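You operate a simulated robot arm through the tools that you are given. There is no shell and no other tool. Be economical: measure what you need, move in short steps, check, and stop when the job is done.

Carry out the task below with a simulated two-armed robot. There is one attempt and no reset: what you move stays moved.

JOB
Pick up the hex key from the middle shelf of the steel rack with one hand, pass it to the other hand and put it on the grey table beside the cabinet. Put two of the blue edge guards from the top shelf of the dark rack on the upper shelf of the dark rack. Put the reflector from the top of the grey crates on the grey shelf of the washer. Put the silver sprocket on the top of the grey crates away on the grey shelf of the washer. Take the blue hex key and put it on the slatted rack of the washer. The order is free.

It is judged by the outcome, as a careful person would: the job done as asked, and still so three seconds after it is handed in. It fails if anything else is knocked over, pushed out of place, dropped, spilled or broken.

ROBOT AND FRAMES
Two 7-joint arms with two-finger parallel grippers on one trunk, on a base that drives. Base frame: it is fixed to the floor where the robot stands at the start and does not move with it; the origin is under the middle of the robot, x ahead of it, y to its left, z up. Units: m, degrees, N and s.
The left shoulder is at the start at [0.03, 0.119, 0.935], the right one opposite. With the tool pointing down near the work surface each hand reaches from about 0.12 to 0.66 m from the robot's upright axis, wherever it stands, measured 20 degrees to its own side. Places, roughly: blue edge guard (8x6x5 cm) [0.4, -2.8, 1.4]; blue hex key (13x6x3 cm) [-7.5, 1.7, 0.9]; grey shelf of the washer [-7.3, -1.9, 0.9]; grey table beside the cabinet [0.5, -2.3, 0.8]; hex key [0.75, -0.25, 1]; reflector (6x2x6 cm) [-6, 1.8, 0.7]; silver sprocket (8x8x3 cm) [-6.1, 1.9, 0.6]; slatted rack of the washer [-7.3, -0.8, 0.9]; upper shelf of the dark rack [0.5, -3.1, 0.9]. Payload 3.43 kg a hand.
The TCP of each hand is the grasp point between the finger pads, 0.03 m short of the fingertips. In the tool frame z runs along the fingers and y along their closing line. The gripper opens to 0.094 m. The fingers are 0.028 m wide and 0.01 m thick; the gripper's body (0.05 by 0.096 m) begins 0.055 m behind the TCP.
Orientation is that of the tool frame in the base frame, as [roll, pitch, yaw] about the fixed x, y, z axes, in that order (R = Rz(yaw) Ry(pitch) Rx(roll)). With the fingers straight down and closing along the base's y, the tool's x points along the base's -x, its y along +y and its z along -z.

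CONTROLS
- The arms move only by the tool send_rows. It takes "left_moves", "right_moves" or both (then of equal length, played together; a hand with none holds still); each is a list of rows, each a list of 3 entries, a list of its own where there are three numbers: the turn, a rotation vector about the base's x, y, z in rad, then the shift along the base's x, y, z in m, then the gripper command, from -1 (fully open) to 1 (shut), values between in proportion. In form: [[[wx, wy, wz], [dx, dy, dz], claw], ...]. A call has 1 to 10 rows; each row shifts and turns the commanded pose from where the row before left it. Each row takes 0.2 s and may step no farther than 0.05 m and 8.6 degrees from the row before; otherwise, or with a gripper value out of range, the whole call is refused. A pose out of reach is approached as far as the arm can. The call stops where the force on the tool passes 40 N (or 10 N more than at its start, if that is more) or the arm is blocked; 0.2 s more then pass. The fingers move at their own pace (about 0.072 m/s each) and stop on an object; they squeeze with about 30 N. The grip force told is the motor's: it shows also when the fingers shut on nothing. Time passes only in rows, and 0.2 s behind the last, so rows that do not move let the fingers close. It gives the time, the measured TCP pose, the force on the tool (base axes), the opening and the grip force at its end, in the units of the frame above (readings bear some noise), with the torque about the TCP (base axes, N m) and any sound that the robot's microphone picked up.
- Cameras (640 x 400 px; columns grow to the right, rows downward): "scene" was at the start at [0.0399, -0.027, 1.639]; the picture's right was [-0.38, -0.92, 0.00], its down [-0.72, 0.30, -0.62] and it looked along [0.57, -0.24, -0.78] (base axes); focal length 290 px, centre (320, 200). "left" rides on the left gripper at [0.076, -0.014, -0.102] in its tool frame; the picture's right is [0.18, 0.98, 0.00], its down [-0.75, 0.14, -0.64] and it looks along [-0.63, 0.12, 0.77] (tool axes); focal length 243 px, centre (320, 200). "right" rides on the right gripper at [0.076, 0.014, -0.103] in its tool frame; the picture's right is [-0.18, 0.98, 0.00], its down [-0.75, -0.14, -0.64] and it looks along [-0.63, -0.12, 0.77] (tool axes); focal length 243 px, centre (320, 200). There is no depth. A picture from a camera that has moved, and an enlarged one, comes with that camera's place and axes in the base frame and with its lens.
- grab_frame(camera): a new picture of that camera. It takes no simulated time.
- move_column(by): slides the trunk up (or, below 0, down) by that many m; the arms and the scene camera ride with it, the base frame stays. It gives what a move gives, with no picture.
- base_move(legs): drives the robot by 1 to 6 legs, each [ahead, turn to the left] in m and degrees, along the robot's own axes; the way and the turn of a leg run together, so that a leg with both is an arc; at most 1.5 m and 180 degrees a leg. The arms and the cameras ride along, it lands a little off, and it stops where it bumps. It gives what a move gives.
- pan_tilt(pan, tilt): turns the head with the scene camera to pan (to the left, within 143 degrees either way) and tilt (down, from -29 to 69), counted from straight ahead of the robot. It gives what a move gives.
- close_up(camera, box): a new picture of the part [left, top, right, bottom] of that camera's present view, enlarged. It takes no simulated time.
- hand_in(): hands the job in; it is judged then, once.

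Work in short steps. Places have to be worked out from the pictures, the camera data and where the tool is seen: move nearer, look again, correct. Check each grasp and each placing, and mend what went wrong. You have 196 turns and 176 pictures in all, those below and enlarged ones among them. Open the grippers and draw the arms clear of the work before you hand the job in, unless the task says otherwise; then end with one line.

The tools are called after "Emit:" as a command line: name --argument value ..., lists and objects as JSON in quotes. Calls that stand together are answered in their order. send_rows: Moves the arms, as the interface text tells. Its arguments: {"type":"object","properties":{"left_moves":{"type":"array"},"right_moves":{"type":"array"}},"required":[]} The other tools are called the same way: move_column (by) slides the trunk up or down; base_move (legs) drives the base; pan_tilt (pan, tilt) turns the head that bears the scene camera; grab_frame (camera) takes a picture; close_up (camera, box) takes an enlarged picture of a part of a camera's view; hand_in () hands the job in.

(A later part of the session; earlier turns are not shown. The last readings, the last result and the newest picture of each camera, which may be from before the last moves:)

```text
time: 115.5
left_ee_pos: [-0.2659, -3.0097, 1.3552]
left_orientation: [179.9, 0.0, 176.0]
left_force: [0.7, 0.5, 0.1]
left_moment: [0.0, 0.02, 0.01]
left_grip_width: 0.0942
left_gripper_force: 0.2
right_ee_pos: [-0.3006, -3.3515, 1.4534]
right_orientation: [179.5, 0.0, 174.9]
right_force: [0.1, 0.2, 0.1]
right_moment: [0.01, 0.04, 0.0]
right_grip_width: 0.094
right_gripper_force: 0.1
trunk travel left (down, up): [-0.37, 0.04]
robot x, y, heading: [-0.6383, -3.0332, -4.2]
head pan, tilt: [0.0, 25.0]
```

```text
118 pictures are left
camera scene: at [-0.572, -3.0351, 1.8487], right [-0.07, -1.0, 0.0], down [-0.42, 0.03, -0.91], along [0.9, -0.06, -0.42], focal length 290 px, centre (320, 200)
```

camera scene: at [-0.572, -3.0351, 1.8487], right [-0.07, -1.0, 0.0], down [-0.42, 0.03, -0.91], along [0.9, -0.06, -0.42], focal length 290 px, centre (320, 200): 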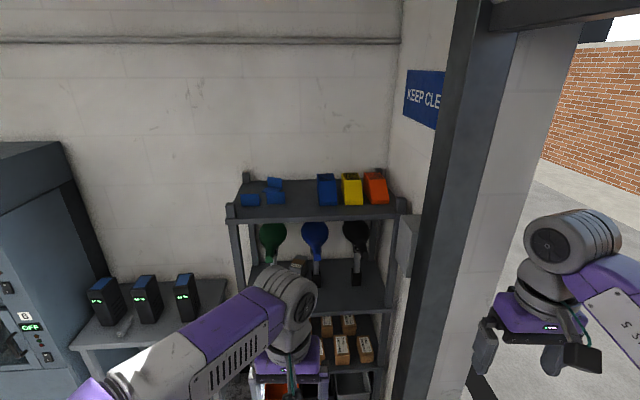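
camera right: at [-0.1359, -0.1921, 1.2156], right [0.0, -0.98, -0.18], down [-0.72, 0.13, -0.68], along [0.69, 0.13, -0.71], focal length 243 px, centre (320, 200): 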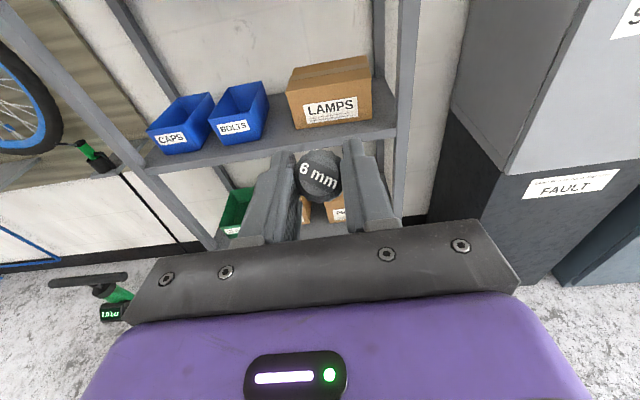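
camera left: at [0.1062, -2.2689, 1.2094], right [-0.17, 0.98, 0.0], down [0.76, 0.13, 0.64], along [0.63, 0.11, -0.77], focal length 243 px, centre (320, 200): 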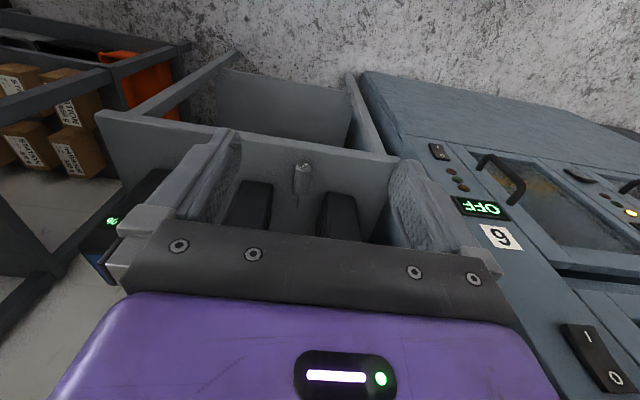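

I zoom on the top shelf.

Emit:
close_up --camera "scene" --box '[220, 155, 420, 280]'

```text
3.20 times, centred on (320, 218) of scene
camera zoom: at [-0.572, -3.0351, 1.8487], right [-0.07, -1.0, 0.0], down [-0.42, 0.03, -0.91], along [0.9, -0.06, -0.42], focal length 928 px, centre (320, 144)
```

zoom: 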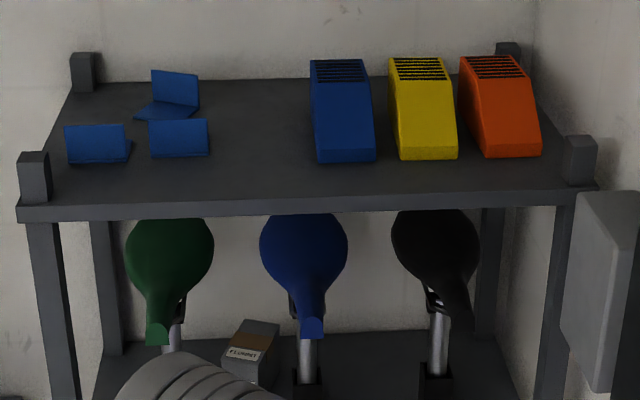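

Three blue L-shaped edge guards at about (0.36,-2.85), (0.37,-2.94), (0.48,-2.91). Raise the left hand above the shelf, tuck the right hand, then approach.

Emit:
send_rows --left_moves '[[[0, 0, 0], [0, 0, 0.045], -1], [[0, 0, 0], [0, 0, 0.045], -1], [[0, 0, 0], [0, 0, 0.045], -1], [[0, 0, 0], [0, 0, 0.045], -1], [[0, 0, 0], [0, 0, 0.02], -1]]' --right_moves '[[[0, 0, 0], [-0.03, 0.02, -0.03], -1], [[0, 0, 0], [-0.03, 0.02, -0.03], -1], [[0, 0, 0], [-0.03, 0.02, -0.03], -1], [[0, 0, 0], [0, 0, -0.03], -1], [[0, 0, 0], [0, 0, -0.03], -1]]'

Emit:
base_move --legs '[[0.3, 4]]'

Emit:
grab_frame --camera "left"

Emit:
grab_frame --camera "scene"

```text
time: 116.8
left_ee_pos: [-0.2651, -3.0117, 1.5122]
left_orientation: [179.9, 0.0, 176.0]
left_force: [-0.2, 0.0, 0.4]
left_moment: [0.0, -0.05, 0.0]
left_grip_width: 0.0939
left_gripper_force: 0.0
left hand out of reach, approached as far as the arm can: row 4, 5
right_ee_pos: [-0.3907, -3.2922, 1.3019]
right_orientation: [179.4, 0.0, 174.7]
right_force: [-0.2, 0.7, 0.3]
right_moment: [0.03, -0.02, -0.02]
right_grip_width: 0.0941
right_gripper_force: 0.0
trunk travel left (down, up): [-0.37, 0.04]
robot x, y, heading: [-0.6376, -3.0323, -4.1]
head pan, tilt: [0.0, 25.0]
```

```text
time: 118.8
left_ee_pos: [0.0315, -2.9954, 1.5115]
left_orientation: [-180.0, 0.1, -179.9]
left_force: [0.9, 0.2, 0.5]
left_moment: [-0.04, 0.03, -0.02]
left_grip_width: 0.094
left_gripper_force: 0.0
right_ee_pos: [-0.0732, -3.284, 1.3034]
right_orientation: [179.4, -0.1, 178.8]
right_force: [1.0, -0.7, 0.2]
right_moment: [-0.01, 0.0, 0.03]
right_grip_width: 0.0942
right_gripper_force: 0.0
trunk travel left (down, up): [-0.37, 0.04]
robot x, y, heading: [-0.3344, -3.0439, 0.0]
head pan, tilt: [0.0, 25.0]
```

```text
116 pictures are left
camera left: at [-0.043, -3.0095, 1.6146], right [-0.19, 0.98, 0.0], down [0.75, 0.14, 0.64], along [0.63, 0.12, -0.77], focal length 243 px, centre (320, 200)
```

left: 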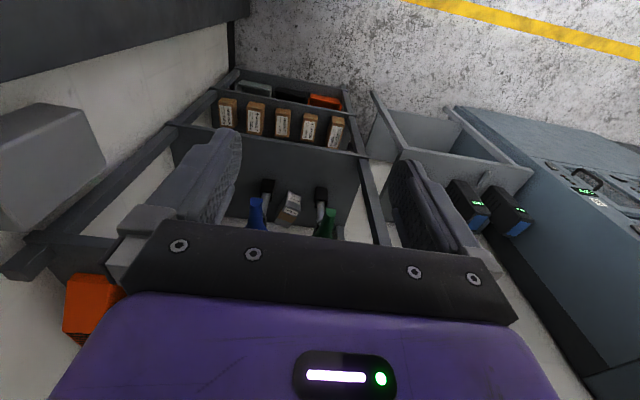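

```text
115 pictures are left
camera scene: at [-0.2738, -3.0412, 1.8488], right [0.0, -1.0, 0.0], down [-0.42, 0.0, -0.91], along [0.91, 0.0, -0.42], focal length 290 px, centre (320, 200)
```

scene: 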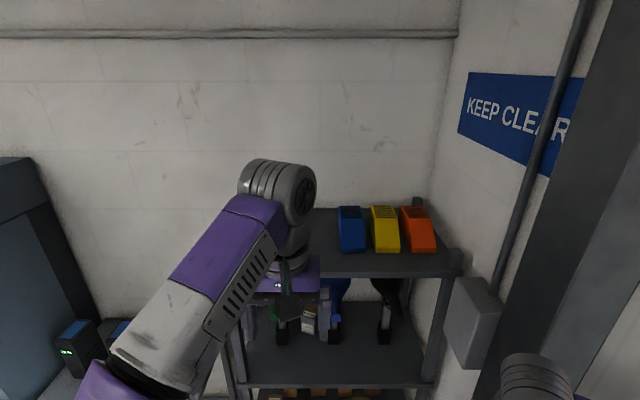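

Move the left hand over the shelf's front-left to view the guards.

Emit:
send_rows --left_moves '[[[0, 0, 0], [0.045, 0.015, 0], -1], [[0, 0, 0], [0.045, 0.015, 0], -1], [[0, 0, 0], [0.045, 0.015, 0], -1], [[0, 0, 0], [0.045, 0.015, 0], -1]]'

Emit:
grab_frame --camera "left"

```text
time: 119.8
left_ee_pos: [0.1217, -2.9267, 1.4609]
left_orientation: [179.9, 0.0, -179.8]
left_force: [0.8, -0.1, 0.1]
left_moment: [0.01, -0.03, 0.01]
left_grip_width: 0.0942
left_gripper_force: 0.1
left hand out of reach, approached as far as the arm can: row 1, 2, 3, 4
right_ee_pos: [-0.0736, -3.2835, 1.3038]
right_orientation: [179.5, 0.1, 178.8]
right_force: [0.2, -0.1, 0.1]
right_moment: [-0.01, -0.01, -0.05]
right_grip_width: 0.0937
right_gripper_force: 0.0
trunk travel left (down, up): [-0.37, 0.04]
robot x, y, heading: [-0.3389, -3.0409, -0.3]
head pan, tilt: [0.0, 25.0]
```

```text
114 pictures are left
camera left: at [0.0474, -2.9409, 1.564], right [-0.19, 0.98, 0.0], down [0.75, 0.14, 0.64], along [0.63, 0.12, -0.77], focal length 243 px, centre (320, 200)
```

left: 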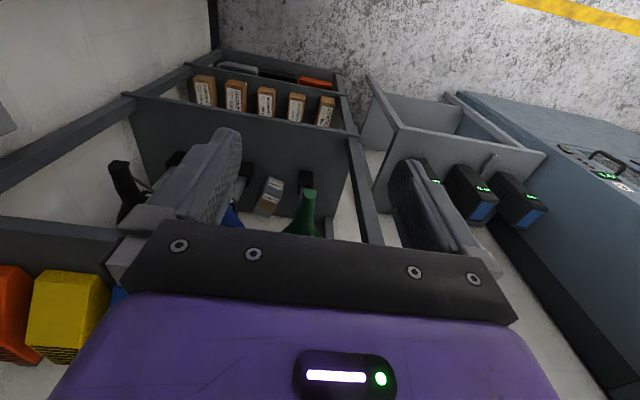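

Reach at this height is limited for a vertical tool; I raise the trunk fully, pitch the hand 35° forward and move the base 0.1 m closer.

Emit:
move_column --by 0.04

Emit:
send_rows --left_moves '[[[0, -0.12, 0], [0, 0, 0.01], -1], [[0, -0.12, 0], [0, 0, 0.01], -1], [[0, -0.12, 0], [0, 0, 0.01], -1], [[0, -0.12, 0], [0, 0, 0.01], -1], [[0, -0.13, 0], [0, 0, 0.01], -1]]'

Emit:
base_move --legs '[[0.1, 0]]'

Emit:
grab_frame --camera "left"

Emit:
pan_tilt --pan 10 --tilt 38

Emit:
grab_frame --camera "scene"

```text
time: 120.6
left_ee_pos: [0.1223, -2.9278, 1.5016]
left_orientation: [179.9, -0.1, -180.0]
left_force: [0.4, -0.6, -0.3]
left_moment: [0.02, -0.01, 0.01]
left_grip_width: 0.0943
left_gripper_force: 0.0
right_ee_pos: [-0.0735, -3.2829, 1.3429]
right_orientation: [179.4, 0.0, 178.8]
right_force: [0.2, 0.1, 0.4]
right_moment: [-0.01, 0.01, 0.02]
right_grip_width: 0.0939
right_gripper_force: 0.0
trunk travel left (down, up): [-0.41, 0.0]
robot x, y, heading: [-0.336, -3.0416, -0.1]
head pan, tilt: [0.0, 25.0]
```

```text
time: 121.8
left_ee_pos: [0.1221, -2.9263, 1.5517]
left_orientation: [-179.8, 35.0, -179.8]
left_force: [-0.5, -1.1, 0.3]
left_moment: [-0.08, 0.02, 0.02]
left_grip_width: 0.0941
left_gripper_force: 0.2
right_ee_pos: [-0.0724, -3.2832, 1.3421]
right_orientation: [179.5, 0.1, 178.9]
right_force: [-0.6, 0.8, -0.1]
right_moment: [0.02, -0.03, 0.0]
right_grip_width: 0.0941
right_gripper_force: 0.0
trunk travel left (down, up): [-0.41, 0.0]
robot x, y, heading: [-0.3352, -3.0413, 0.0]
head pan, tilt: [0.0, 25.0]
```

```text
time: 123.0
left_ee_pos: [0.2106, -2.928, 1.5506]
left_orientation: [179.9, 34.9, 179.9]
left_force: [-0.1, 0.6, -0.4]
left_moment: [0.0, -0.02, 0.03]
left_grip_width: 0.094
left_gripper_force: 0.0
right_ee_pos: [0.0094, -3.2838, 1.3417]
right_orientation: [179.9, 0.3, 179.1]
right_force: [-0.9, 0.6, 0.6]
right_moment: [0.0, 0.02, -0.02]
right_grip_width: 0.0941
right_gripper_force: 0.0
trunk travel left (down, up): [-0.41, 0.0]
robot x, y, heading: [-0.2491, -3.0449, -0.1]
head pan, tilt: [0.0, 25.0]
stopped in leg 1: the robot was blocked; the commanded pose is now the measured one
```

```text
113 pictures are left
camera left: at [0.0912, -2.9424, 1.5916], right [-0.15, 0.98, -0.1], down [0.25, 0.14, 0.96], along [0.96, 0.12, -0.27], focal length 243 px, centre (320, 200)
```

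left: 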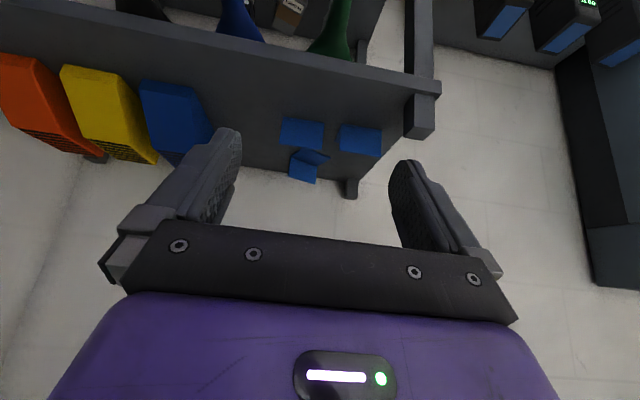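

```text
time: 123.7
left_ee_pos: [0.2105, -2.9278, 1.5512]
left_orientation: [179.9, 34.9, -180.0]
left_force: [0.4, 0.4, -0.4]
left_moment: [0.02, 0.03, 0.0]
left_grip_width: 0.0941
left_gripper_force: 0.1
right_ee_pos: [0.01, -3.2841, 1.342]
right_orientation: [179.9, 0.2, 179.2]
right_force: [0.4, 0.2, 0.7]
right_moment: [0.02, 0.0, 0.01]
right_grip_width: 0.094
right_gripper_force: 0.0
trunk travel left (down, up): [-0.41, 0.0]
robot x, y, heading: [-0.2459, -3.0475, -0.3]
head pan, tilt: [10.0, 38.0]
```

```text
112 pictures are left
camera scene: at [-0.1948, -3.026, 1.8685], right [0.17, -0.99, 0.0], down [-0.61, -0.1, -0.79], along [0.78, 0.13, -0.61], focal length 290 px, centre (320, 200)
```

scene: 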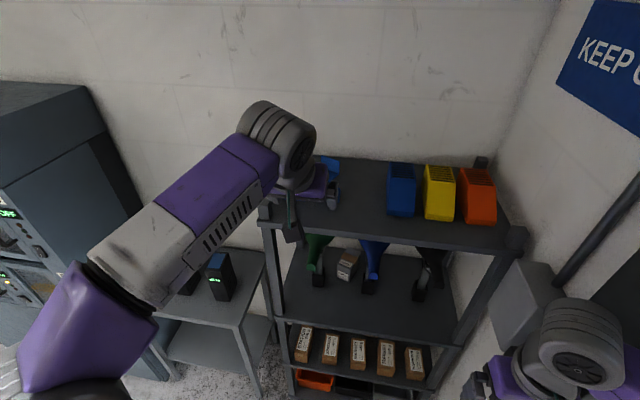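

The base was blocked, probably the right arm touching the grey wall box. I back up 5 cm and tuck the right arm in and down.

Emit:
base_move --legs '[[-0.06, 0]]'

Emit:
send_rows --right_moves '[[[0, 0, 0], [-0.02, 0.03, -0.02], -1], [[0, 0, 0], [-0.02, 0.03, -0.03], -1], [[0, 0, 0], [0, 0.03, -0.03], -1], [[0, 0, 0], [0, 0.02, -0.04], -1]]'

Emit:
pan_tilt --pan -35 --tilt 45

Emit:
grab_frame --camera "scene"

```text
time: 124.7
left_ee_pos: [0.1526, -2.9277, 1.5511]
left_orientation: [179.8, 34.7, -180.0]
left_force: [-0.3, -1.1, -0.7]
left_moment: [0.01, -0.03, 0.03]
left_grip_width: 0.0941
left_gripper_force: 0.0
right_ee_pos: [-0.0483, -3.2838, 1.3422]
right_orientation: [179.8, 0.3, 179.3]
right_force: [0.4, -0.3, -0.2]
right_moment: [-0.02, -0.02, 0.0]
right_grip_width: 0.0939
right_gripper_force: 0.0
trunk travel left (down, up): [-0.41, 0.0]
robot x, y, heading: [-0.3131, -3.0422, -0.1]
head pan, tilt: [10.0, 38.0]
```

```text
time: 125.7
left_ee_pos: [0.1529, -2.9276, 1.5494]
left_orientation: [179.8, 34.8, -180.0]
left_force: [0.5, -0.2, 0.0]
left_moment: [-0.04, 0.0, -0.03]
left_grip_width: 0.0936
left_gripper_force: 0.0
right_ee_pos: [-0.079, -3.1731, 1.228]
right_orientation: [180.0, 0.2, 179.2]
right_force: [0.3, -0.3, 0.6]
right_moment: [-0.01, 0.04, 0.02]
right_grip_width: 0.094
right_gripper_force: 0.1
right hand out of reach, approached as far as the arm can: row 4
trunk travel left (down, up): [-0.41, 0.0]
robot x, y, heading: [-0.3083, -3.042, -0.0]
head pan, tilt: [10.0, 38.0]
```

```text
time: 126.8
left_ee_pos: [0.1522, -2.928, 1.5499]
left_orientation: [179.7, 34.8, -180.0]
left_force: [-0.7, -0.1, 0.0]
left_moment: [-0.02, 0.02, 0.01]
left_grip_width: 0.094
left_gripper_force: 0.0
right_ee_pos: [-0.0804, -3.1742, 1.2286]
right_orientation: [179.9, 0.2, 179.2]
right_force: [0.3, 0.2, 0.1]
right_moment: [0.0, -0.01, 0.01]
right_grip_width: 0.0941
right_gripper_force: 0.0
trunk travel left (down, up): [-0.41, 0.0]
robot x, y, heading: [-0.3069, -3.0428, -0.1]
head pan, tilt: [-35.0, 45.0]
```

```text
111 pictures are left
camera scene: at [-0.272, -3.0876, 1.8582], right [-0.58, -0.82, 0.0], down [-0.58, 0.41, -0.71], along [0.58, -0.41, -0.71], focal length 290 px, centre (320, 200)
```

scene: 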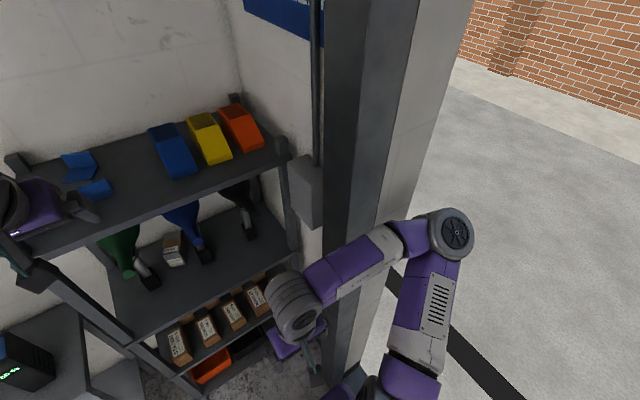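

The right elbow sticks out toward the door pillar. I shift the robot ~0.14 m left with an S-drive.

Emit:
base_move --legs '[[-0.32, -25], [-0.32, 25], [0.6, 0]]'

Emit:
pan_tilt --pan 0 --tilt 38

Emit:
grab_frame --camera "scene"

```text
time: 133.7
left_ee_pos: [0.132, -2.7985, 1.549]
left_orientation: [179.8, 34.8, 179.8]
left_force: [-0.2, 0.3, 0.9]
left_moment: [0.0, -0.02, 0.0]
left_grip_width: 0.094
left_gripper_force: 0.1
right_ee_pos: [-0.1006, -3.0432, 1.2276]
right_orientation: [179.9, 0.2, 179.0]
right_force: [-0.3, 0.2, -0.3]
right_moment: [-0.02, -0.01, 0.0]
right_grip_width: 0.0939
right_gripper_force: 0.0
trunk travel left (down, up): [-0.41, 0.0]
robot x, y, heading: [-0.3267, -2.9099, -0.5]
head pan, tilt: [-35.0, 45.0]
```

```text
time: 134.7
left_ee_pos: [0.1305, -2.7985, 1.5502]
left_orientation: [179.9, 34.8, 179.8]
left_force: [-0.5, 0.8, -0.1]
left_moment: [-0.02, -0.02, 0.0]
left_grip_width: 0.0938
left_gripper_force: 0.1
right_ee_pos: [-0.102, -3.0417, 1.2287]
right_orientation: [179.8, 0.2, 179.0]
right_force: [-0.2, -0.5, -0.5]
right_moment: [0.01, -0.04, 0.01]
right_grip_width: 0.094
right_gripper_force: 0.1
trunk travel left (down, up): [-0.41, 0.0]
robot x, y, heading: [-0.327, -2.9105, -0.6]
head pan, tilt: [0.0, 38.0]
```

```text
110 pictures are left
camera scene: at [-0.2733, -2.9106, 1.8684], right [-0.01, -1.0, 0.0], down [-0.62, 0.0, -0.79], along [0.79, -0.01, -0.62], focal length 290 px, centre (320, 200)
```

scene: 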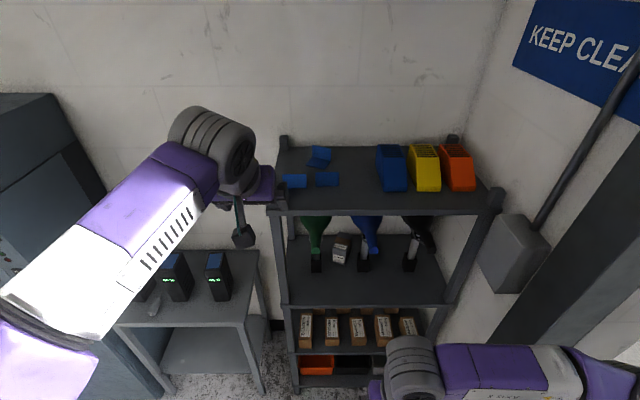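

Clear view of the guards now; zoom in for shape, and on the shelf below.

Emit:
close_up --camera "scene" --box '[260, 130, 380, 205]'

Emit:
close_up --camera "scene" --box '[265, 200, 465, 325]'

```text
5.33 times, centred on (320, 168) of scene
camera zoom: at [-0.2733, -2.9106, 1.8684], right [-0.01, -1.0, 0.0], down [-0.62, 0.0, -0.79], along [0.79, -0.01, -0.62], focal length 1547 px, centre (320, 373)
```

zoom: 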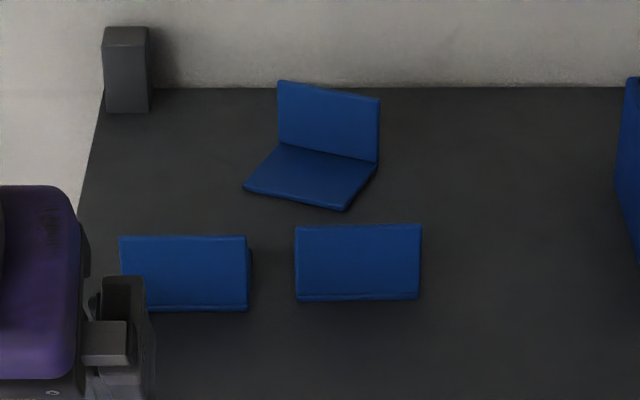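

```text
3.20 times, centred on (365, 262) of scene
camera zoom: at [-0.2733, -2.9106, 1.8684], right [-0.01, -1.0, 0.0], down [-0.62, 0.0, -0.79], along [0.79, -0.01, -0.62], focal length 928 px, centre (176, 0)
```

zoom: 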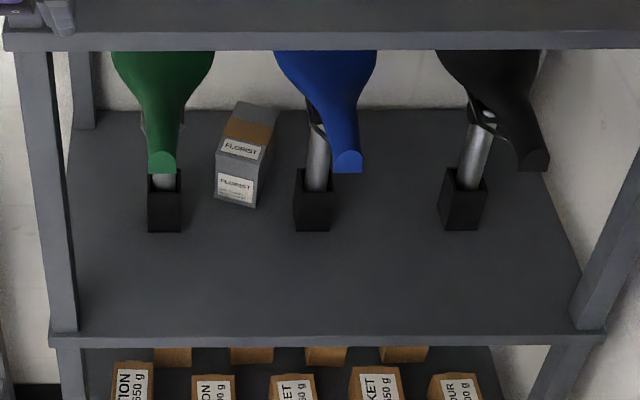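

The guards are L-plates ~7 cm long; A centred y≈-2.845, B y≈-2.94, x≈0.41, shelf z≈1.38. I'll grip B by its ends (closing along y). Drive 0.18 m nearer and move the hand over B.

Emit:
base_move --legs '[[0.18, 0.5]]'

Emit:
send_rows --left_moves '[[[0, 0, 0], [0, -0.045, 0], -1], [[0, 0, 0], [0, -0.045, 0], -1], [[0, 0, 0], [0, -0.045, 0], -1], [[0, 0, 0], [0, 0, -0.03], -1]]'

Emit:
grab_frame --camera "left"

```text
time: 136.2
left_ee_pos: [0.2948, -2.7628, 1.5498]
left_orientation: [-178.6, 35.2, -178.8]
left_force: [-0.5, 0.0, 0.0]
left_moment: [-0.03, 0.01, -0.01]
left_grip_width: 0.0944
left_gripper_force: 0.0
right_ee_pos: [0.067, -3.0141, 1.2319]
right_orientation: [-178.8, 0.7, 179.5]
right_force: [0.2, 0.9, 0.3]
right_moment: [0.03, -0.01, 0.01]
right_grip_width: 0.0938
right_gripper_force: 0.1
trunk travel left (down, up): [-0.41, 0.0]
robot x, y, heading: [-0.1527, -2.9115, 0.2]
head pan, tilt: [0.0, 38.0]
```

```text
time: 137.4
left_ee_pos: [0.2973, -2.8994, 1.5208]
left_orientation: [-178.7, 35.2, -178.9]
left_force: [-0.1, -0.2, 0.8]
left_moment: [0.01, 0.01, 0.02]
left_grip_width: 0.0941
left_gripper_force: 0.0
right_ee_pos: [0.0683, -3.0168, 1.2338]
right_orientation: [-178.6, 1.1, 179.7]
right_force: [0.9, -0.1, 0.1]
right_moment: [0.0, 0.0, 0.01]
right_grip_width: 0.0938
right_gripper_force: 0.1
trunk travel left (down, up): [-0.41, 0.0]
robot x, y, heading: [-0.1526, -2.9072, 0.2]
head pan, tilt: [0.0, 38.0]
stopped in row 4 (left hand): the arm was blocked; the commanded pose is now the measured one
```

```text
107 pictures are left
camera left: at [0.1774, -2.9137, 1.5609], right [-0.16, 0.98, -0.12], down [0.24, 0.16, 0.96], along [0.96, 0.12, -0.26], focal length 243 px, centre (320, 200)
```

left: 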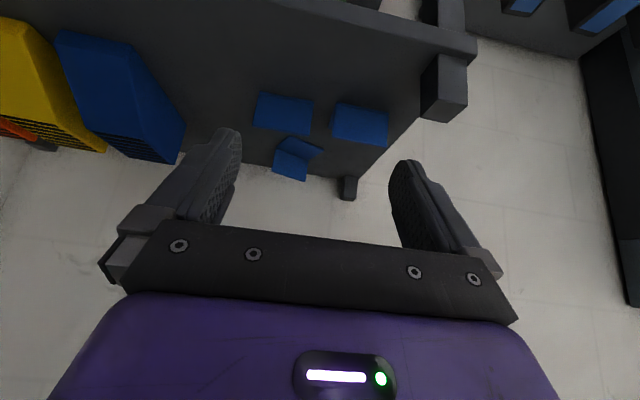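

The whole robot seems tilted by ~1.3° — the base may have run onto something, or an arm leans on something. I look around before moving.

Emit:
pan_tilt --pan -20 --tilt 69

Emit:
grab_frame --camera "scene"

Emit:
pan_tilt --pan 30 --tilt 69

Emit:
grab_frame --camera "scene"

```text
time: 138.3
left_ee_pos: [0.2966, -2.8988, 1.5206]
left_orientation: [-178.6, 35.3, -178.8]
left_force: [0.6, 0.2, 0.1]
left_moment: [0.02, 0.02, 0.0]
left_grip_width: 0.0942
left_gripper_force: 0.1
right_ee_pos: [0.0676, -3.0155, 1.2333]
right_orientation: [-178.7, 0.7, 179.4]
right_force: [0.3, 0.2, 0.0]
right_moment: [0.0, -0.01, 0.01]
right_grip_width: 0.094
right_gripper_force: 0.0
trunk travel left (down, up): [-0.41, 0.0]
robot x, y, heading: [-0.1574, -2.9085, 0.2]
head pan, tilt: [-20.0, 68.8]
```

```text
106 pictures are left
camera scene: at [-0.1443, -2.8892, 1.8293], right [-0.34, -0.94, 0.02], down [-0.87, 0.31, -0.38], along [0.35, -0.14, -0.93], focal length 290 px, centre (320, 200)
```

scene: 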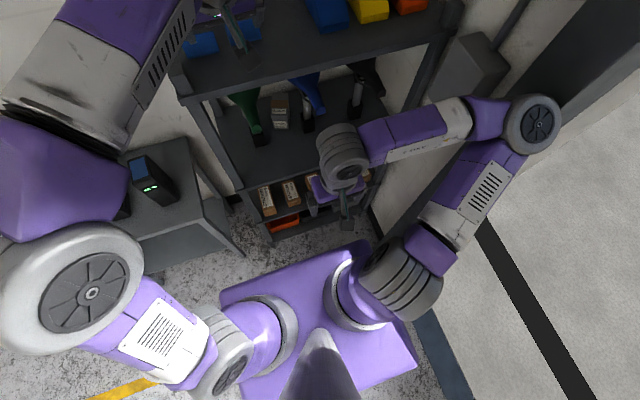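

```text
time: 139.5
left_ee_pos: [0.2967, -2.8984, 1.5211]
left_orientation: [-178.6, 35.2, -178.8]
left_force: [0.0, -0.2, 0.6]
left_moment: [0.0, -0.02, -0.01]
left_grip_width: 0.0941
left_gripper_force: 0.0
right_ee_pos: [0.068, -3.0172, 1.2339]
right_orientation: [-178.8, 0.8, 179.5]
right_force: [-0.2, 0.3, -0.3]
right_moment: [0.0, -0.01, 0.01]
right_grip_width: 0.094
right_gripper_force: 0.1
trunk travel left (down, up): [-0.41, 0.0]
robot x, y, heading: [-0.1534, -2.9124, 0.1]
head pan, tilt: [30.0, 68.8]
```

```text
105 pictures are left
camera scene: at [-0.1483, -2.8422, 1.8283], right [0.5, -0.87, 0.02], down [-0.8, -0.48, -0.36], along [0.32, 0.16, -0.93], focal length 290 px, centre (320, 200)
```

scene: 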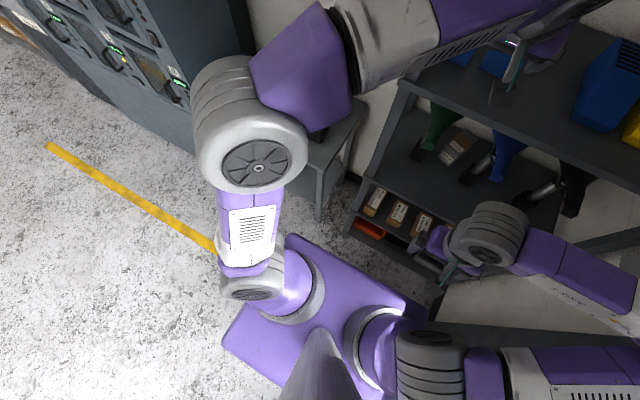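

The right elbow sticks out to y≈-3.6 and leans against the pillar. I back off and let the right arm hang down, which brings the elbow in.

Emit:
base_move --legs '[[-0.3, 0]]'

Emit:
send_rows --right_moves '[[[0, 0, 0], [0, -0.01, -0.045], -1], [[0, 0, 0], [0, -0.01, -0.045], -1], [[0, 0, 0], [0, -0.01, -0.045], -1], [[0, 0, 0], [0, -0.01, -0.045], -1], [[0, 0, 0], [0, -0.01, -0.045], -1], [[0, 0, 0], [0, -0.01, -0.045], -1], [[0, 0, 0], [0, -0.01, -0.045], -1], [[0, 0, 0], [0, -0.01, -0.045], -1], [[0, 0, 0], [0, -0.01, -0.045], -1], [[0, 0, 0], [0, -0.01, -0.045], -1]]'

Emit:
pan_tilt --pan -25 --tilt 60

Emit:
grab_frame --camera "scene"

```text
time: 141.6
left_ee_pos: [0.0017, -2.9302, 1.5167]
left_orientation: [-180.0, 34.8, -179.5]
left_force: [0.8, 0.8, 0.8]
left_moment: [-0.02, 0.0, 0.01]
left_grip_width: 0.0941
left_gripper_force: 0.0
right_ee_pos: [-0.2283, -3.0411, 1.229]
right_orientation: [179.9, 0.1, 179.5]
right_force: [0.9, 0.2, 0.2]
right_moment: [-0.07, 0.03, 0.02]
right_grip_width: 0.0941
right_gripper_force: 0.0
trunk travel left (down, up): [-0.41, 0.0]
robot x, y, heading: [-0.4626, -2.9135, 0.2]
head pan, tilt: [30.0, 68.8]
```

```text
time: 143.8
left_ee_pos: [0.001, -2.9309, 1.5171]
left_orientation: [179.8, 34.9, -179.6]
left_force: [0.0, -0.4, -0.3]
left_moment: [0.01, 0.04, 0.03]
left_grip_width: 0.094
left_gripper_force: 0.3
right_ee_pos: [-0.1854, -3.1386, 0.791]
right_orientation: [179.8, 0.3, 179.6]
right_force: [1.3, -0.7, 0.3]
right_moment: [0.01, -0.01, -0.02]
right_grip_width: 0.0941
right_gripper_force: 0.1
right hand out of reach, approached as far as the arm can: row 1, 2, 3
trunk travel left (down, up): [-0.41, 0.0]
robot x, y, heading: [-0.4577, -2.9119, 0.0]
head pan, tilt: [30.0, 68.8]
```

```text
time: 145.0
left_ee_pos: [0.0001, -2.9315, 1.5164]
left_orientation: [179.8, 34.8, -179.6]
left_force: [-0.1, 0.7, 0.0]
left_moment: [-0.01, 0.0, -0.01]
left_grip_width: 0.094
left_gripper_force: 0.1
right_ee_pos: [-0.1841, -3.139, 0.7923]
right_orientation: [179.8, 0.3, 179.4]
right_force: [-0.2, 0.2, 0.3]
right_moment: [-0.01, -0.02, -0.01]
right_grip_width: 0.0941
right_gripper_force: 0.0
trunk travel left (down, up): [-0.41, 0.0]
robot x, y, heading: [-0.4594, -2.9115, 0.5]
head pan, tilt: [-25.0, 60.0]
```

```text
104 pictures are left
camera scene: at [-0.4298, -2.9387, 1.8387], right [-0.42, -0.91, 0.0], down [-0.79, 0.36, -0.5], along [0.45, -0.21, -0.87], focal length 290 px, centre (320, 200)
```

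scene: 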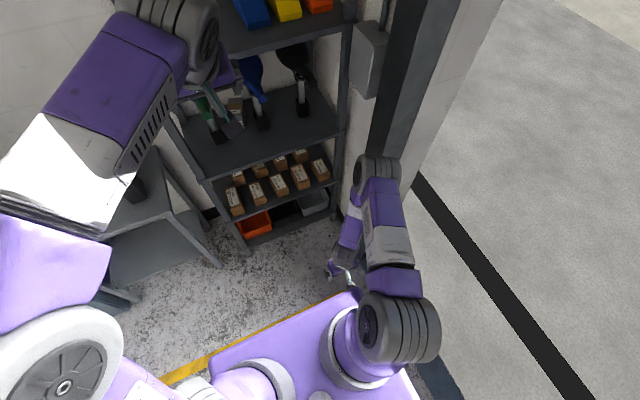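

Better; lower the right hand further so the upper arm hangs instead of pointing forward.

Emit:
send_rows --right_moves '[[[0, 0, 0], [-0.01, 0.0, -0.045], -1], [[0, 0, 0], [-0.01, 0.0, -0.045], -1], [[0, 0, 0], [-0.01, 0.0, -0.045], -1], [[0, 0, 0], [-0.01, 0, -0.045], -1], [[0, 0, 0], [-0.01, 0, -0.045], -1], [[0, 0, 0], [-0.01, 0, -0.045], -1], [[0, 0, 0], [-0.01, 0, -0.045], -1], [[0, 0, 0], [0, 0, -0.045], -1]]'

Emit:
grab_frame --camera "scene"

```text
time: 146.8
left_ee_pos: [0.0003, -2.9316, 1.5172]
left_orientation: [179.8, 34.8, -179.6]
left_force: [-0.1, 0.0, -0.1]
left_moment: [0.01, 0.0, -0.04]
left_grip_width: 0.094
left_gripper_force: 0.1
right_ee_pos: [-0.2437, -3.1466, 0.5562]
right_orientation: [179.7, 0.7, 179.6]
right_force: [0.5, -0.7, 0.4]
right_moment: [-0.03, 0.03, 0.01]
right_grip_width: 0.0938
right_gripper_force: 0.1
right hand out of reach, approached as far as the arm can: row 6, 7, 8
trunk travel left (down, up): [-0.41, 0.0]
robot x, y, heading: [-0.4606, -2.9119, 0.4]
head pan, tilt: [-25.0, 60.0]
```

```text
103 pictures are left
camera scene: at [-0.4303, -2.9396, 1.8387], right [-0.42, -0.91, 0.0], down [-0.79, 0.36, -0.5], along [0.45, -0.21, -0.87], focal length 290 px, centre (320, 200)
```

scene: 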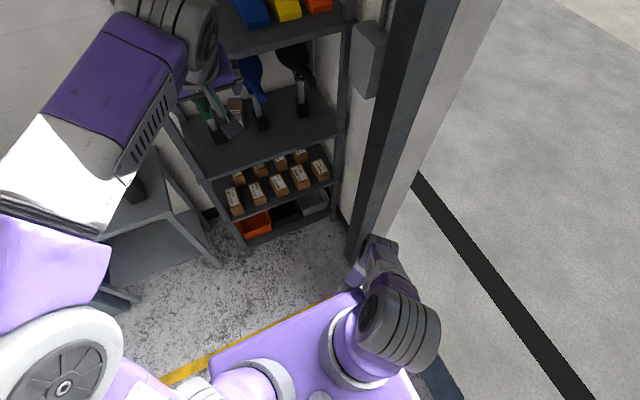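

The right arm is compact now. Drive forward 0.3 m and check for tilt.

Emit:
base_move --legs '[[0.3, 0]]'

Emit:
grab_frame --camera "left"

```text
time: 148.8
left_ee_pos: [0.2924, -2.9323, 1.5169]
left_orientation: [179.8, 34.8, 180.0]
left_force: [0.3, -1.3, 0.3]
left_moment: [-0.01, -0.01, 0.01]
left_grip_width: 0.0941
left_gripper_force: 0.0
right_ee_pos: [0.0474, -3.1473, 0.555]
right_orientation: [179.7, 0.7, 179.3]
right_force: [-0.1, -0.3, 1.6]
right_moment: [0.0, -0.02, 0.03]
right_grip_width: 0.0938
right_gripper_force: 0.1
trunk travel left (down, up): [-0.41, 0.0]
robot x, y, heading: [-0.1695, -2.9131, -0.0]
head pan, tilt: [-25.0, 60.0]
```

```text
102 pictures are left
camera left: at [0.1728, -2.9468, 1.5579], right [-0.16, 0.98, -0.1], down [0.25, 0.14, 0.96], along [0.96, 0.12, -0.27], focal length 243 px, centre (320, 200)
```

left: 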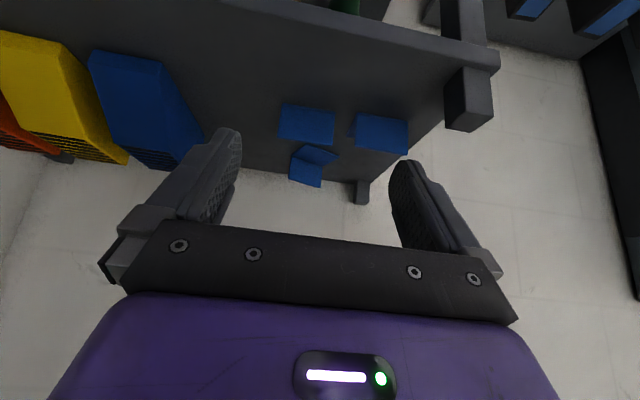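

Guard B: front-bottom at (0.41, -2.938, 1.383), gap to A ≈2 cm. Set opening 72 mm and approach along the tool axis.

Emit:
send_rows --left_moves '[[[0, 0, 0], [0.034, -0.004, -0.018], -0.53], [[0, 0, 0], [0.034, -0.004, -0.018], -0.53], [[0, 0, 0], [0.012, 0, -0.018], -0.53]]'

Emit:
grab_frame --camera "left"

```text
time: 149.7
left_ee_pos: [0.3707, -2.9388, 1.463]
left_orientation: [179.9, 34.9, -179.8]
left_force: [0.3, 0.3, -0.2]
left_moment: [0.0, 0.02, 0.04]
left_grip_width: 0.0722
left_gripper_force: 0.1
right_ee_pos: [0.0469, -3.1468, 0.5564]
right_orientation: [179.7, 0.6, 179.4]
right_force: [0.2, -0.5, -0.8]
right_moment: [0.0, 0.0, 0.03]
right_grip_width: 0.0942
right_gripper_force: 0.0
trunk travel left (down, up): [-0.41, 0.0]
robot x, y, heading: [-0.1659, -2.9136, -0.0]
head pan, tilt: [-25.0, 60.0]
```

```text
101 pictures are left
camera left: at [0.252, -2.9533, 1.5056], right [-0.16, 0.98, -0.1], down [0.25, 0.14, 0.96], along [0.96, 0.12, -0.27], focal length 243 px, centre (320, 200)
```

left: 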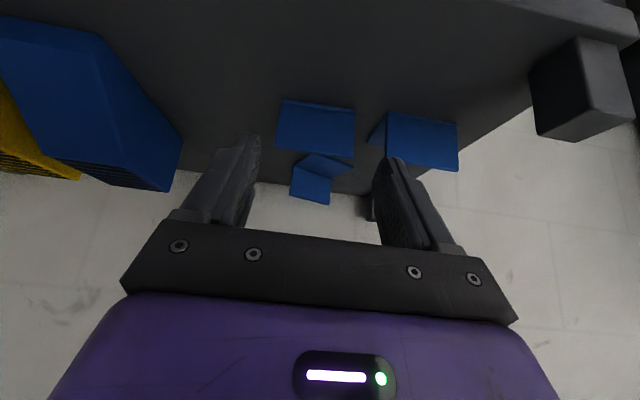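

Aligned; descend to the grasp pose.

Emit:
send_rows --left_moves '[[[0, 0, 0], [0.014, -0.001, -0.016], -0.53], [[0, 0, 0], [0.014, -0.001, -0.016], -0.53], [[0, 0, 0], [0.007, -0.001, -0.01], -0.53]]'

Emit:
grab_frame --camera "left"

```text
time: 150.4
left_ee_pos: [0.4073, -2.9422, 1.4205]
left_orientation: [179.8, 34.9, -179.8]
left_force: [0.6, 0.1, 0.0]
left_moment: [0.01, 0.0, -0.03]
left_grip_width: 0.0719
left_gripper_force: 0.2
right_ee_pos: [0.0461, -3.1475, 0.5561]
right_orientation: [179.7, 0.7, 179.4]
right_force: [0.1, 0.0, 0.3]
right_moment: [-0.02, 0.0, 0.0]
right_grip_width: 0.094
right_gripper_force: 0.1
trunk travel left (down, up): [-0.41, 0.0]
robot x, y, heading: [-0.1674, -2.9113, -0.1]
head pan, tilt: [-25.0, 60.0]
```

```text
100 pictures are left
camera left: at [0.2883, -2.9573, 1.4623], right [-0.16, 0.98, -0.1], down [0.25, 0.14, 0.96], along [0.96, 0.12, -0.27], focal length 243 px, centre (320, 200)
```

left: 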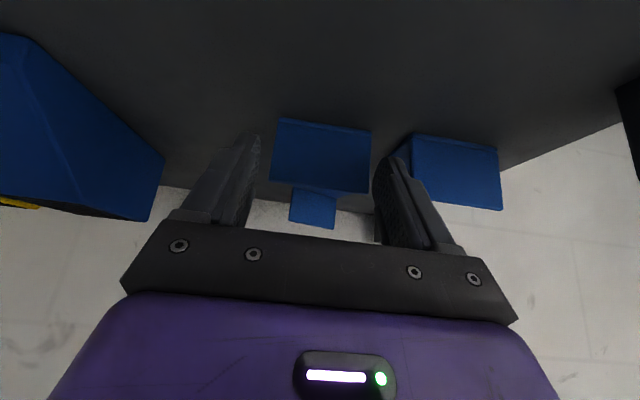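

B is between the fingers. Close.

Emit:
send_rows --left_moves '[[[0, 0, 0], [0, 0, 0], 0.2], [[0, 0, 0], [0, 0, 0], 1], [[0, 0, 0], [0, 0, 0], 1]]'

Emit:
send_rows --left_moves '[[[0, 0, 0], [-0.003, 0, 0.02], 1], [[0, 0, 0], [-0.005, 0, 0.035], 1]]'

Emit:
grab_frame --camera "left"

```text
time: 151.2
left_ee_pos: [0.4078, -2.9431, 1.4216]
left_orientation: [179.7, 34.8, -180.0]
left_force: [0.4, -0.1, 0.0]
left_moment: [0.0, 0.01, 0.0]
left_grip_width: 0.0001
left_gripper_force: 29.8
right_ee_pos: [0.0461, -3.1461, 0.5557]
right_orientation: [179.7, 0.7, 179.4]
right_force: [0.4, 0.9, 0.0]
right_moment: [0.02, 0.0, 0.0]
right_grip_width: 0.094
right_gripper_force: 0.1
trunk travel left (down, up): [-0.41, 0.0]
robot x, y, heading: [-0.1707, -2.9083, -0.0]
head pan, tilt: [-25.0, 60.0]
```

```text
time: 151.8
left_ee_pos: [0.3987, -2.9427, 1.4783]
left_orientation: [179.8, 34.9, -179.9]
left_force: [0.0, -0.3, 0.1]
left_moment: [-0.04, -0.01, 0.02]
left_grip_width: 0.0
left_gripper_force: 30.4
right_ee_pos: [0.0464, -3.1468, 0.5561]
right_orientation: [179.7, 0.6, 179.4]
right_force: [0.4, 0.1, -0.1]
right_moment: [0.01, -0.01, 0.06]
right_grip_width: 0.0939
right_gripper_force: 0.0
trunk travel left (down, up): [-0.41, 0.0]
robot x, y, heading: [-0.1704, -2.912, -0.2]
head pan, tilt: [-25.0, 60.0]
```

```text
99 pictures are left
camera left: at [0.2792, -2.9575, 1.5188], right [-0.15, 0.98, -0.1], down [0.25, 0.14, 0.96], along [0.96, 0.12, -0.27], focal length 243 px, centre (320, 200)
```

left: 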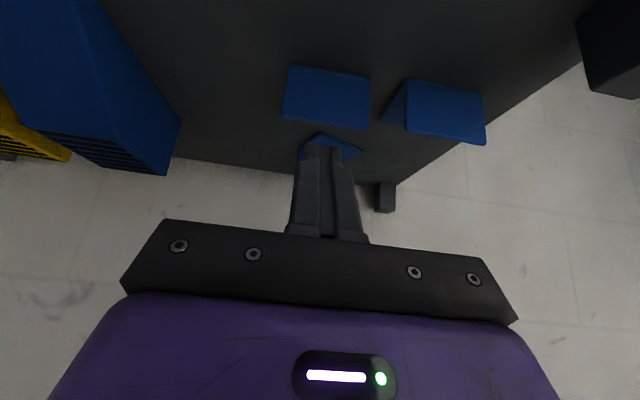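

The fingers closed short: recomputing from these views B is at x≈0.44, z base≈1.365. Re-open to 80 mm and go deeper.

Emit:
send_rows --left_moves '[[[0, 0, 0], [0, 0.001, 0], -0.7], [[0, 0, 0], [0, 0, 0], -0.7], [[0, 0, 0], [0, 0, 0], -0.7], [[0, 0, 0], [0.011, 0, -0.025], -0.7], [[0, 0, 0], [0.011, 0, -0.025], -0.7], [[0, 0, 0], [0.011, 0, -0.022], -0.7]]'

Emit:
grab_frame --camera "left"

```text
time: 153.2
left_ee_pos: [0.4323, -2.9417, 1.4028]
left_orientation: [179.8, 34.8, -179.8]
left_force: [0.3, 0.7, 0.3]
left_moment: [0.01, -0.01, 0.03]
left_grip_width: 0.0799
left_gripper_force: 0.0
right_ee_pos: [0.0452, -3.1475, 0.5563]
right_orientation: [179.7, 0.6, 179.4]
right_force: [0.4, -1.1, 0.7]
right_moment: [0.01, -0.03, 0.01]
right_grip_width: 0.0941
right_gripper_force: 0.1
trunk travel left (down, up): [-0.41, 0.0]
robot x, y, heading: [-0.1674, -2.9147, -0.0]
head pan, tilt: [-25.0, 60.0]
```

```text
98 pictures are left
camera left: at [0.3134, -2.9566, 1.4452], right [-0.16, 0.98, -0.1], down [0.25, 0.14, 0.96], along [0.95, 0.12, -0.27], focal length 243 px, centre (320, 200)
```

left: 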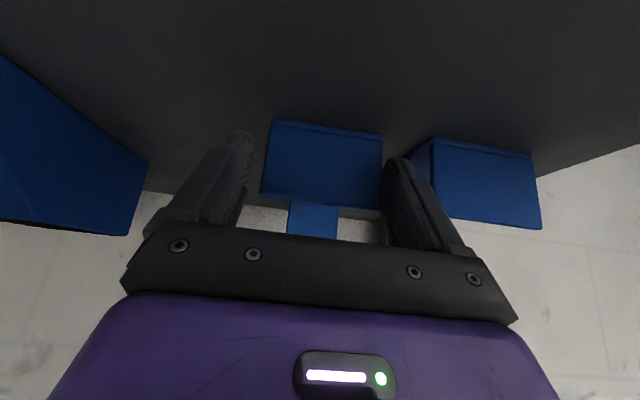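

Fingers now straddle B; close and check.

Emit:
send_rows --left_moves '[[[0, 0, 0], [0, 0, 0], 0.3], [[0, 0, 0], [0, 0, 0], 1], [[0, 0, 0], [0, 0, 0], 1]]'

Emit:
grab_frame --camera "left"

```text
time: 154.1
left_ee_pos: [0.4314, -2.9415, 1.4034]
left_orientation: [179.8, 34.7, -179.9]
left_force: [-0.2, -0.6, -0.4]
left_moment: [-0.03, 0.03, 0.0]
left_grip_width: 0.0729
left_gripper_force: 30.5
right_ee_pos: [0.0475, -3.1467, 0.5559]
right_orientation: [179.7, 0.7, 179.4]
right_force: [0.2, -0.7, 1.4]
right_moment: [0.01, -0.02, 0.03]
right_grip_width: 0.0941
right_gripper_force: 0.1
trunk travel left (down, up): [-0.41, 0.0]
robot x, y, heading: [-0.1688, -2.9107, -0.2]
head pan, tilt: [-25.0, 60.0]
```

```text
97 pictures are left
camera left: at [0.3125, -2.9567, 1.4459], right [-0.16, 0.98, -0.1], down [0.25, 0.14, 0.96], along [0.96, 0.12, -0.27], focal length 243 px, centre (320, 200)
```

left: 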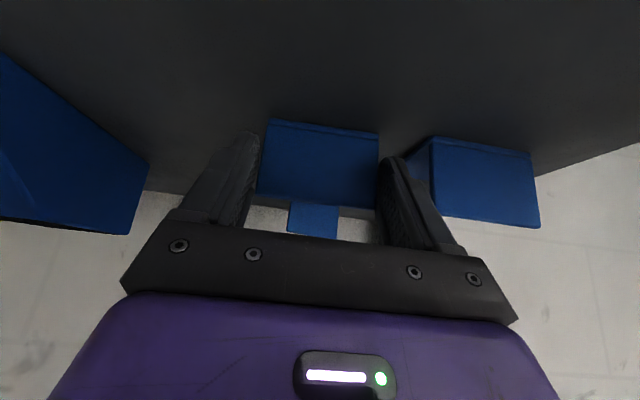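

Gripped (73 mm). Lift 6 cm and draw back.

Emit:
send_rows --left_moves '[[[0, 0, 0], [0, 0, 0.015], 1], [[0, 0, 0], [-0.005, 0, 0.03], 1], [[0, 0, 0], [-0.03, 0, 0.03], 1], [[0, 0, 0], [-0.045, 0, 0.01], 1], [[0, 0, 0], [-0.045, 0, 0], 1], [[0, 0, 0], [-0.045, 0, 0], 1]]'

Emit:
grab_frame --camera "left"

```text
time: 155.4
left_ee_pos: [0.2609, -2.9414, 1.49]
left_orientation: [179.8, 34.9, -179.8]
left_force: [-0.8, 0.2, -0.8]
left_moment: [-0.01, -0.04, 0.0]
left_grip_width: 0.073
left_gripper_force: 30.0
right_ee_pos: [0.0462, -3.1473, 0.5562]
right_orientation: [179.8, 0.7, 179.4]
right_force: [0.5, -0.1, 0.2]
right_moment: [0.01, -0.01, -0.01]
right_grip_width: 0.0938
right_gripper_force: 0.0
trunk travel left (down, up): [-0.41, 0.0]
robot x, y, heading: [-0.1696, -2.9097, 0.1]
head pan, tilt: [-25.0, 60.0]
```

```text
96 pictures are left
camera left: at [0.1417, -2.9563, 1.5314], right [-0.16, 0.98, -0.1], down [0.25, 0.14, 0.96], along [0.96, 0.12, -0.27], focal length 243 px, centre (320, 200)
```

left: 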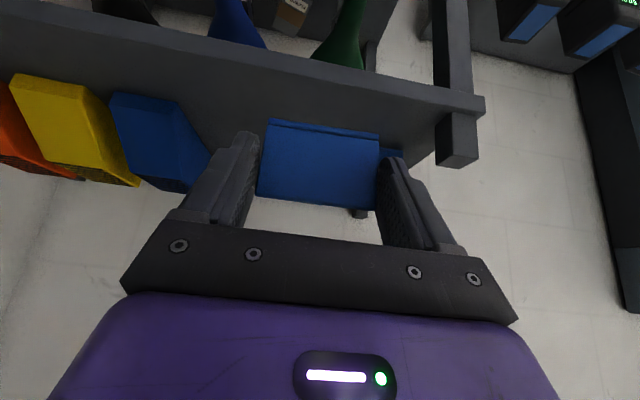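

Guard B is held. Retract 6 cm more, raise the right hand relative to the trunk, and lower the trunk 0.3 m to the upper shelf (z≈0.91).

Emit:
send_rows --left_moves '[[[0, 0, 0], [-0.03, 0, 0], 1], [[0, 0, 0], [-0.03, 0, 0], 1], [[0, 0, 0], [-0.02, -0.01, 0], 1], [[0, 0, 0], [0, -0.01, -0.02], 1]]' --right_moves '[[[0, 0, 0], [0.0, 0, 0.04], -1], [[0, 0, 0], [0, 0, 0.04], -1], [[0, 0, 0], [0, 0, 0.04], -1], [[0, 0, 0], [0, 0, 0.03], -1]]'

Emit:
move_column --by -0.3

Emit:
pan_tilt --pan 0 --tilt 35

Emit:
grab_frame --camera "scene"

Emit:
grab_frame --camera "left"

```text
time: 156.4
left_ee_pos: [0.1802, -2.9612, 1.4715]
left_orientation: [179.8, 34.8, -179.9]
left_force: [-0.1, 0.5, 0.5]
left_moment: [0.01, 0.03, -0.01]
left_grip_width: 0.0733
left_gripper_force: 29.9
right_ee_pos: [0.0466, -3.1464, 0.7088]
right_orientation: [179.8, 0.6, 179.4]
right_force: [0.8, 1.2, 0.3]
right_moment: [0.0, 0.0, -0.02]
right_grip_width: 0.0941
right_gripper_force: 0.1
trunk travel left (down, up): [-0.41, 0.0]
robot x, y, heading: [-0.1653, -2.9115, -0.1]
head pan, tilt: [-25.0, 60.0]
```

```text
time: 159.4
left_ee_pos: [0.1806, -2.9611, 1.1715]
left_orientation: [179.8, 34.8, -179.9]
left_force: [0.8, -0.1, 0.3]
left_moment: [-0.02, 0.02, 0.01]
left_grip_width: 0.0731
left_gripper_force: 30.0
right_ee_pos: [0.046, -3.1453, 0.4081]
right_orientation: [179.8, 0.7, 179.4]
right_force: [0.5, 0.5, -0.4]
right_moment: [0.0, -0.02, 0.06]
right_grip_width: 0.0942
right_gripper_force: 0.0
trunk travel left (down, up): [-0.11, 0.3]
robot x, y, heading: [-0.1692, -2.9106, 0.0]
head pan, tilt: [-25.0, 60.0]
```

```text
time: 160.3
left_ee_pos: [0.1814, -2.9615, 1.1719]
left_orientation: [179.8, 34.8, -179.9]
left_force: [0.6, -0.1, -0.5]
left_moment: [-0.02, 0.02, -0.01]
left_grip_width: 0.0728
left_gripper_force: 29.8
right_ee_pos: [0.0461, -3.1467, 0.408]
right_orientation: [179.8, 0.7, 179.4]
right_force: [-0.6, 0.6, -0.3]
right_moment: [0.02, -0.01, -0.02]
right_grip_width: 0.0941
right_gripper_force: 0.1
trunk travel left (down, up): [-0.11, 0.3]
robot x, y, heading: [-0.1692, -2.9126, -0.0]
head pan, tilt: [0.0, 35.0]
```

```text
95 pictures are left
camera scene: at [-0.1109, -2.9103, 1.5729], right [0.0, -1.0, 0.0], down [-0.57, 0.0, -0.82], along [0.82, 0.0, -0.57], focal length 290 px, centre (320, 200)
```

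scene: 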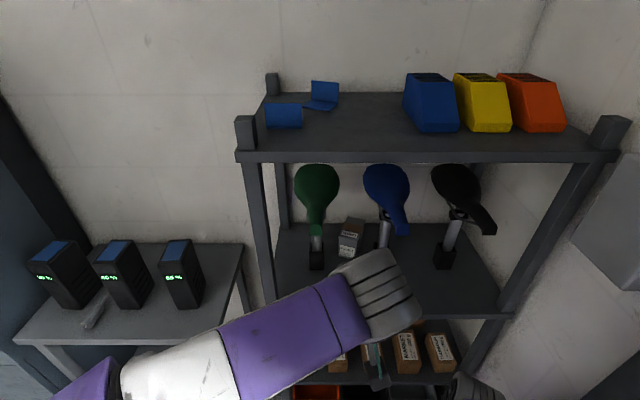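

```text
94 pictures are left
camera left: at [0.0618, -2.9766, 1.2122], right [-0.16, 0.98, -0.1], down [0.25, 0.14, 0.96], along [0.96, 0.12, -0.27], focal length 243 px, centre (320, 200)
```

left: 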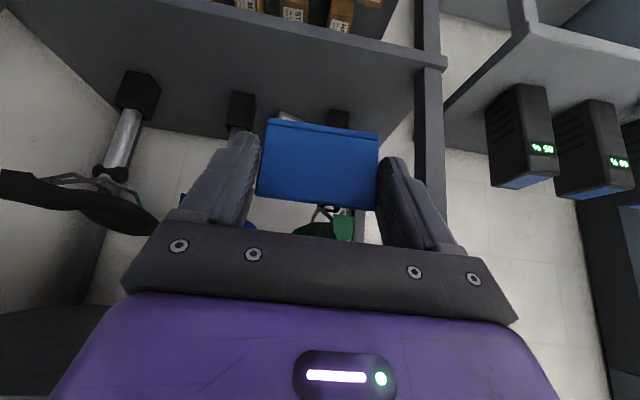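

Shelf front edge confirmed (x≈0.33, z≈0.905). Lower the hand outside, then move in at z=1.0.

Emit:
send_rows --left_moves '[[[0, 0, 0], [0, -0.002, -0.045], 1], [[0, 0, 0], [0, -0.002, -0.045], 1], [[0, 0, 0], [0, -0.002, -0.045], 1], [[0, 0, 0], [0.02, -0.002, -0.035], 1], [[0, 0, 0], [0.045, 0, 0], 1], [[0, 0, 0], [0.045, 0, 0], 1]]'

Emit:
grab_frame --camera "left"

Emit:
grab_frame --camera "scene"

```text
time: 161.7
left_ee_pos: [0.2936, -2.9685, 1.0042]
left_orientation: [179.8, 34.8, -179.9]
left_force: [0.3, 0.5, -0.9]
left_moment: [0.0, 0.03, 0.02]
left_grip_width: 0.0729
left_gripper_force: 30.0
right_ee_pos: [0.0464, -3.1459, 0.4088]
right_orientation: [179.7, 0.6, 179.4]
right_force: [-0.9, -1.1, 0.3]
right_moment: [0.0, 0.0, 0.01]
right_grip_width: 0.0941
right_gripper_force: 0.1
trunk travel left (down, up): [-0.11, 0.3]
robot x, y, heading: [-0.1721, -2.9167, -0.1]
head pan, tilt: [0.0, 35.0]
```

```text
93 pictures are left
camera left: at [0.1736, -2.9832, 1.0456], right [-0.15, 0.98, -0.1], down [0.25, 0.14, 0.96], along [0.96, 0.12, -0.27], focal length 243 px, centre (320, 200)
```

left: 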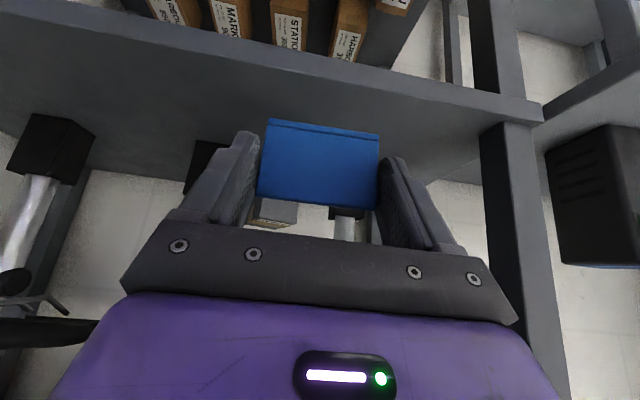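

```text
92 pictures are left
camera scene: at [-0.1102, -2.9104, 1.5729], right [0.0, -1.0, 0.0], down [-0.57, 0.0, -0.82], along [0.82, 0.0, -0.57], focal length 290 px, centre (320, 200)
```

scene: 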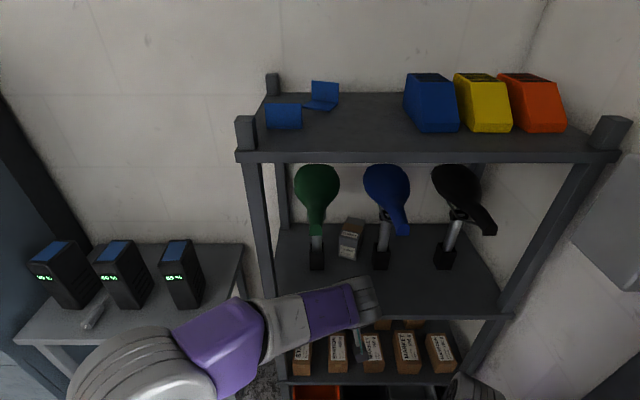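

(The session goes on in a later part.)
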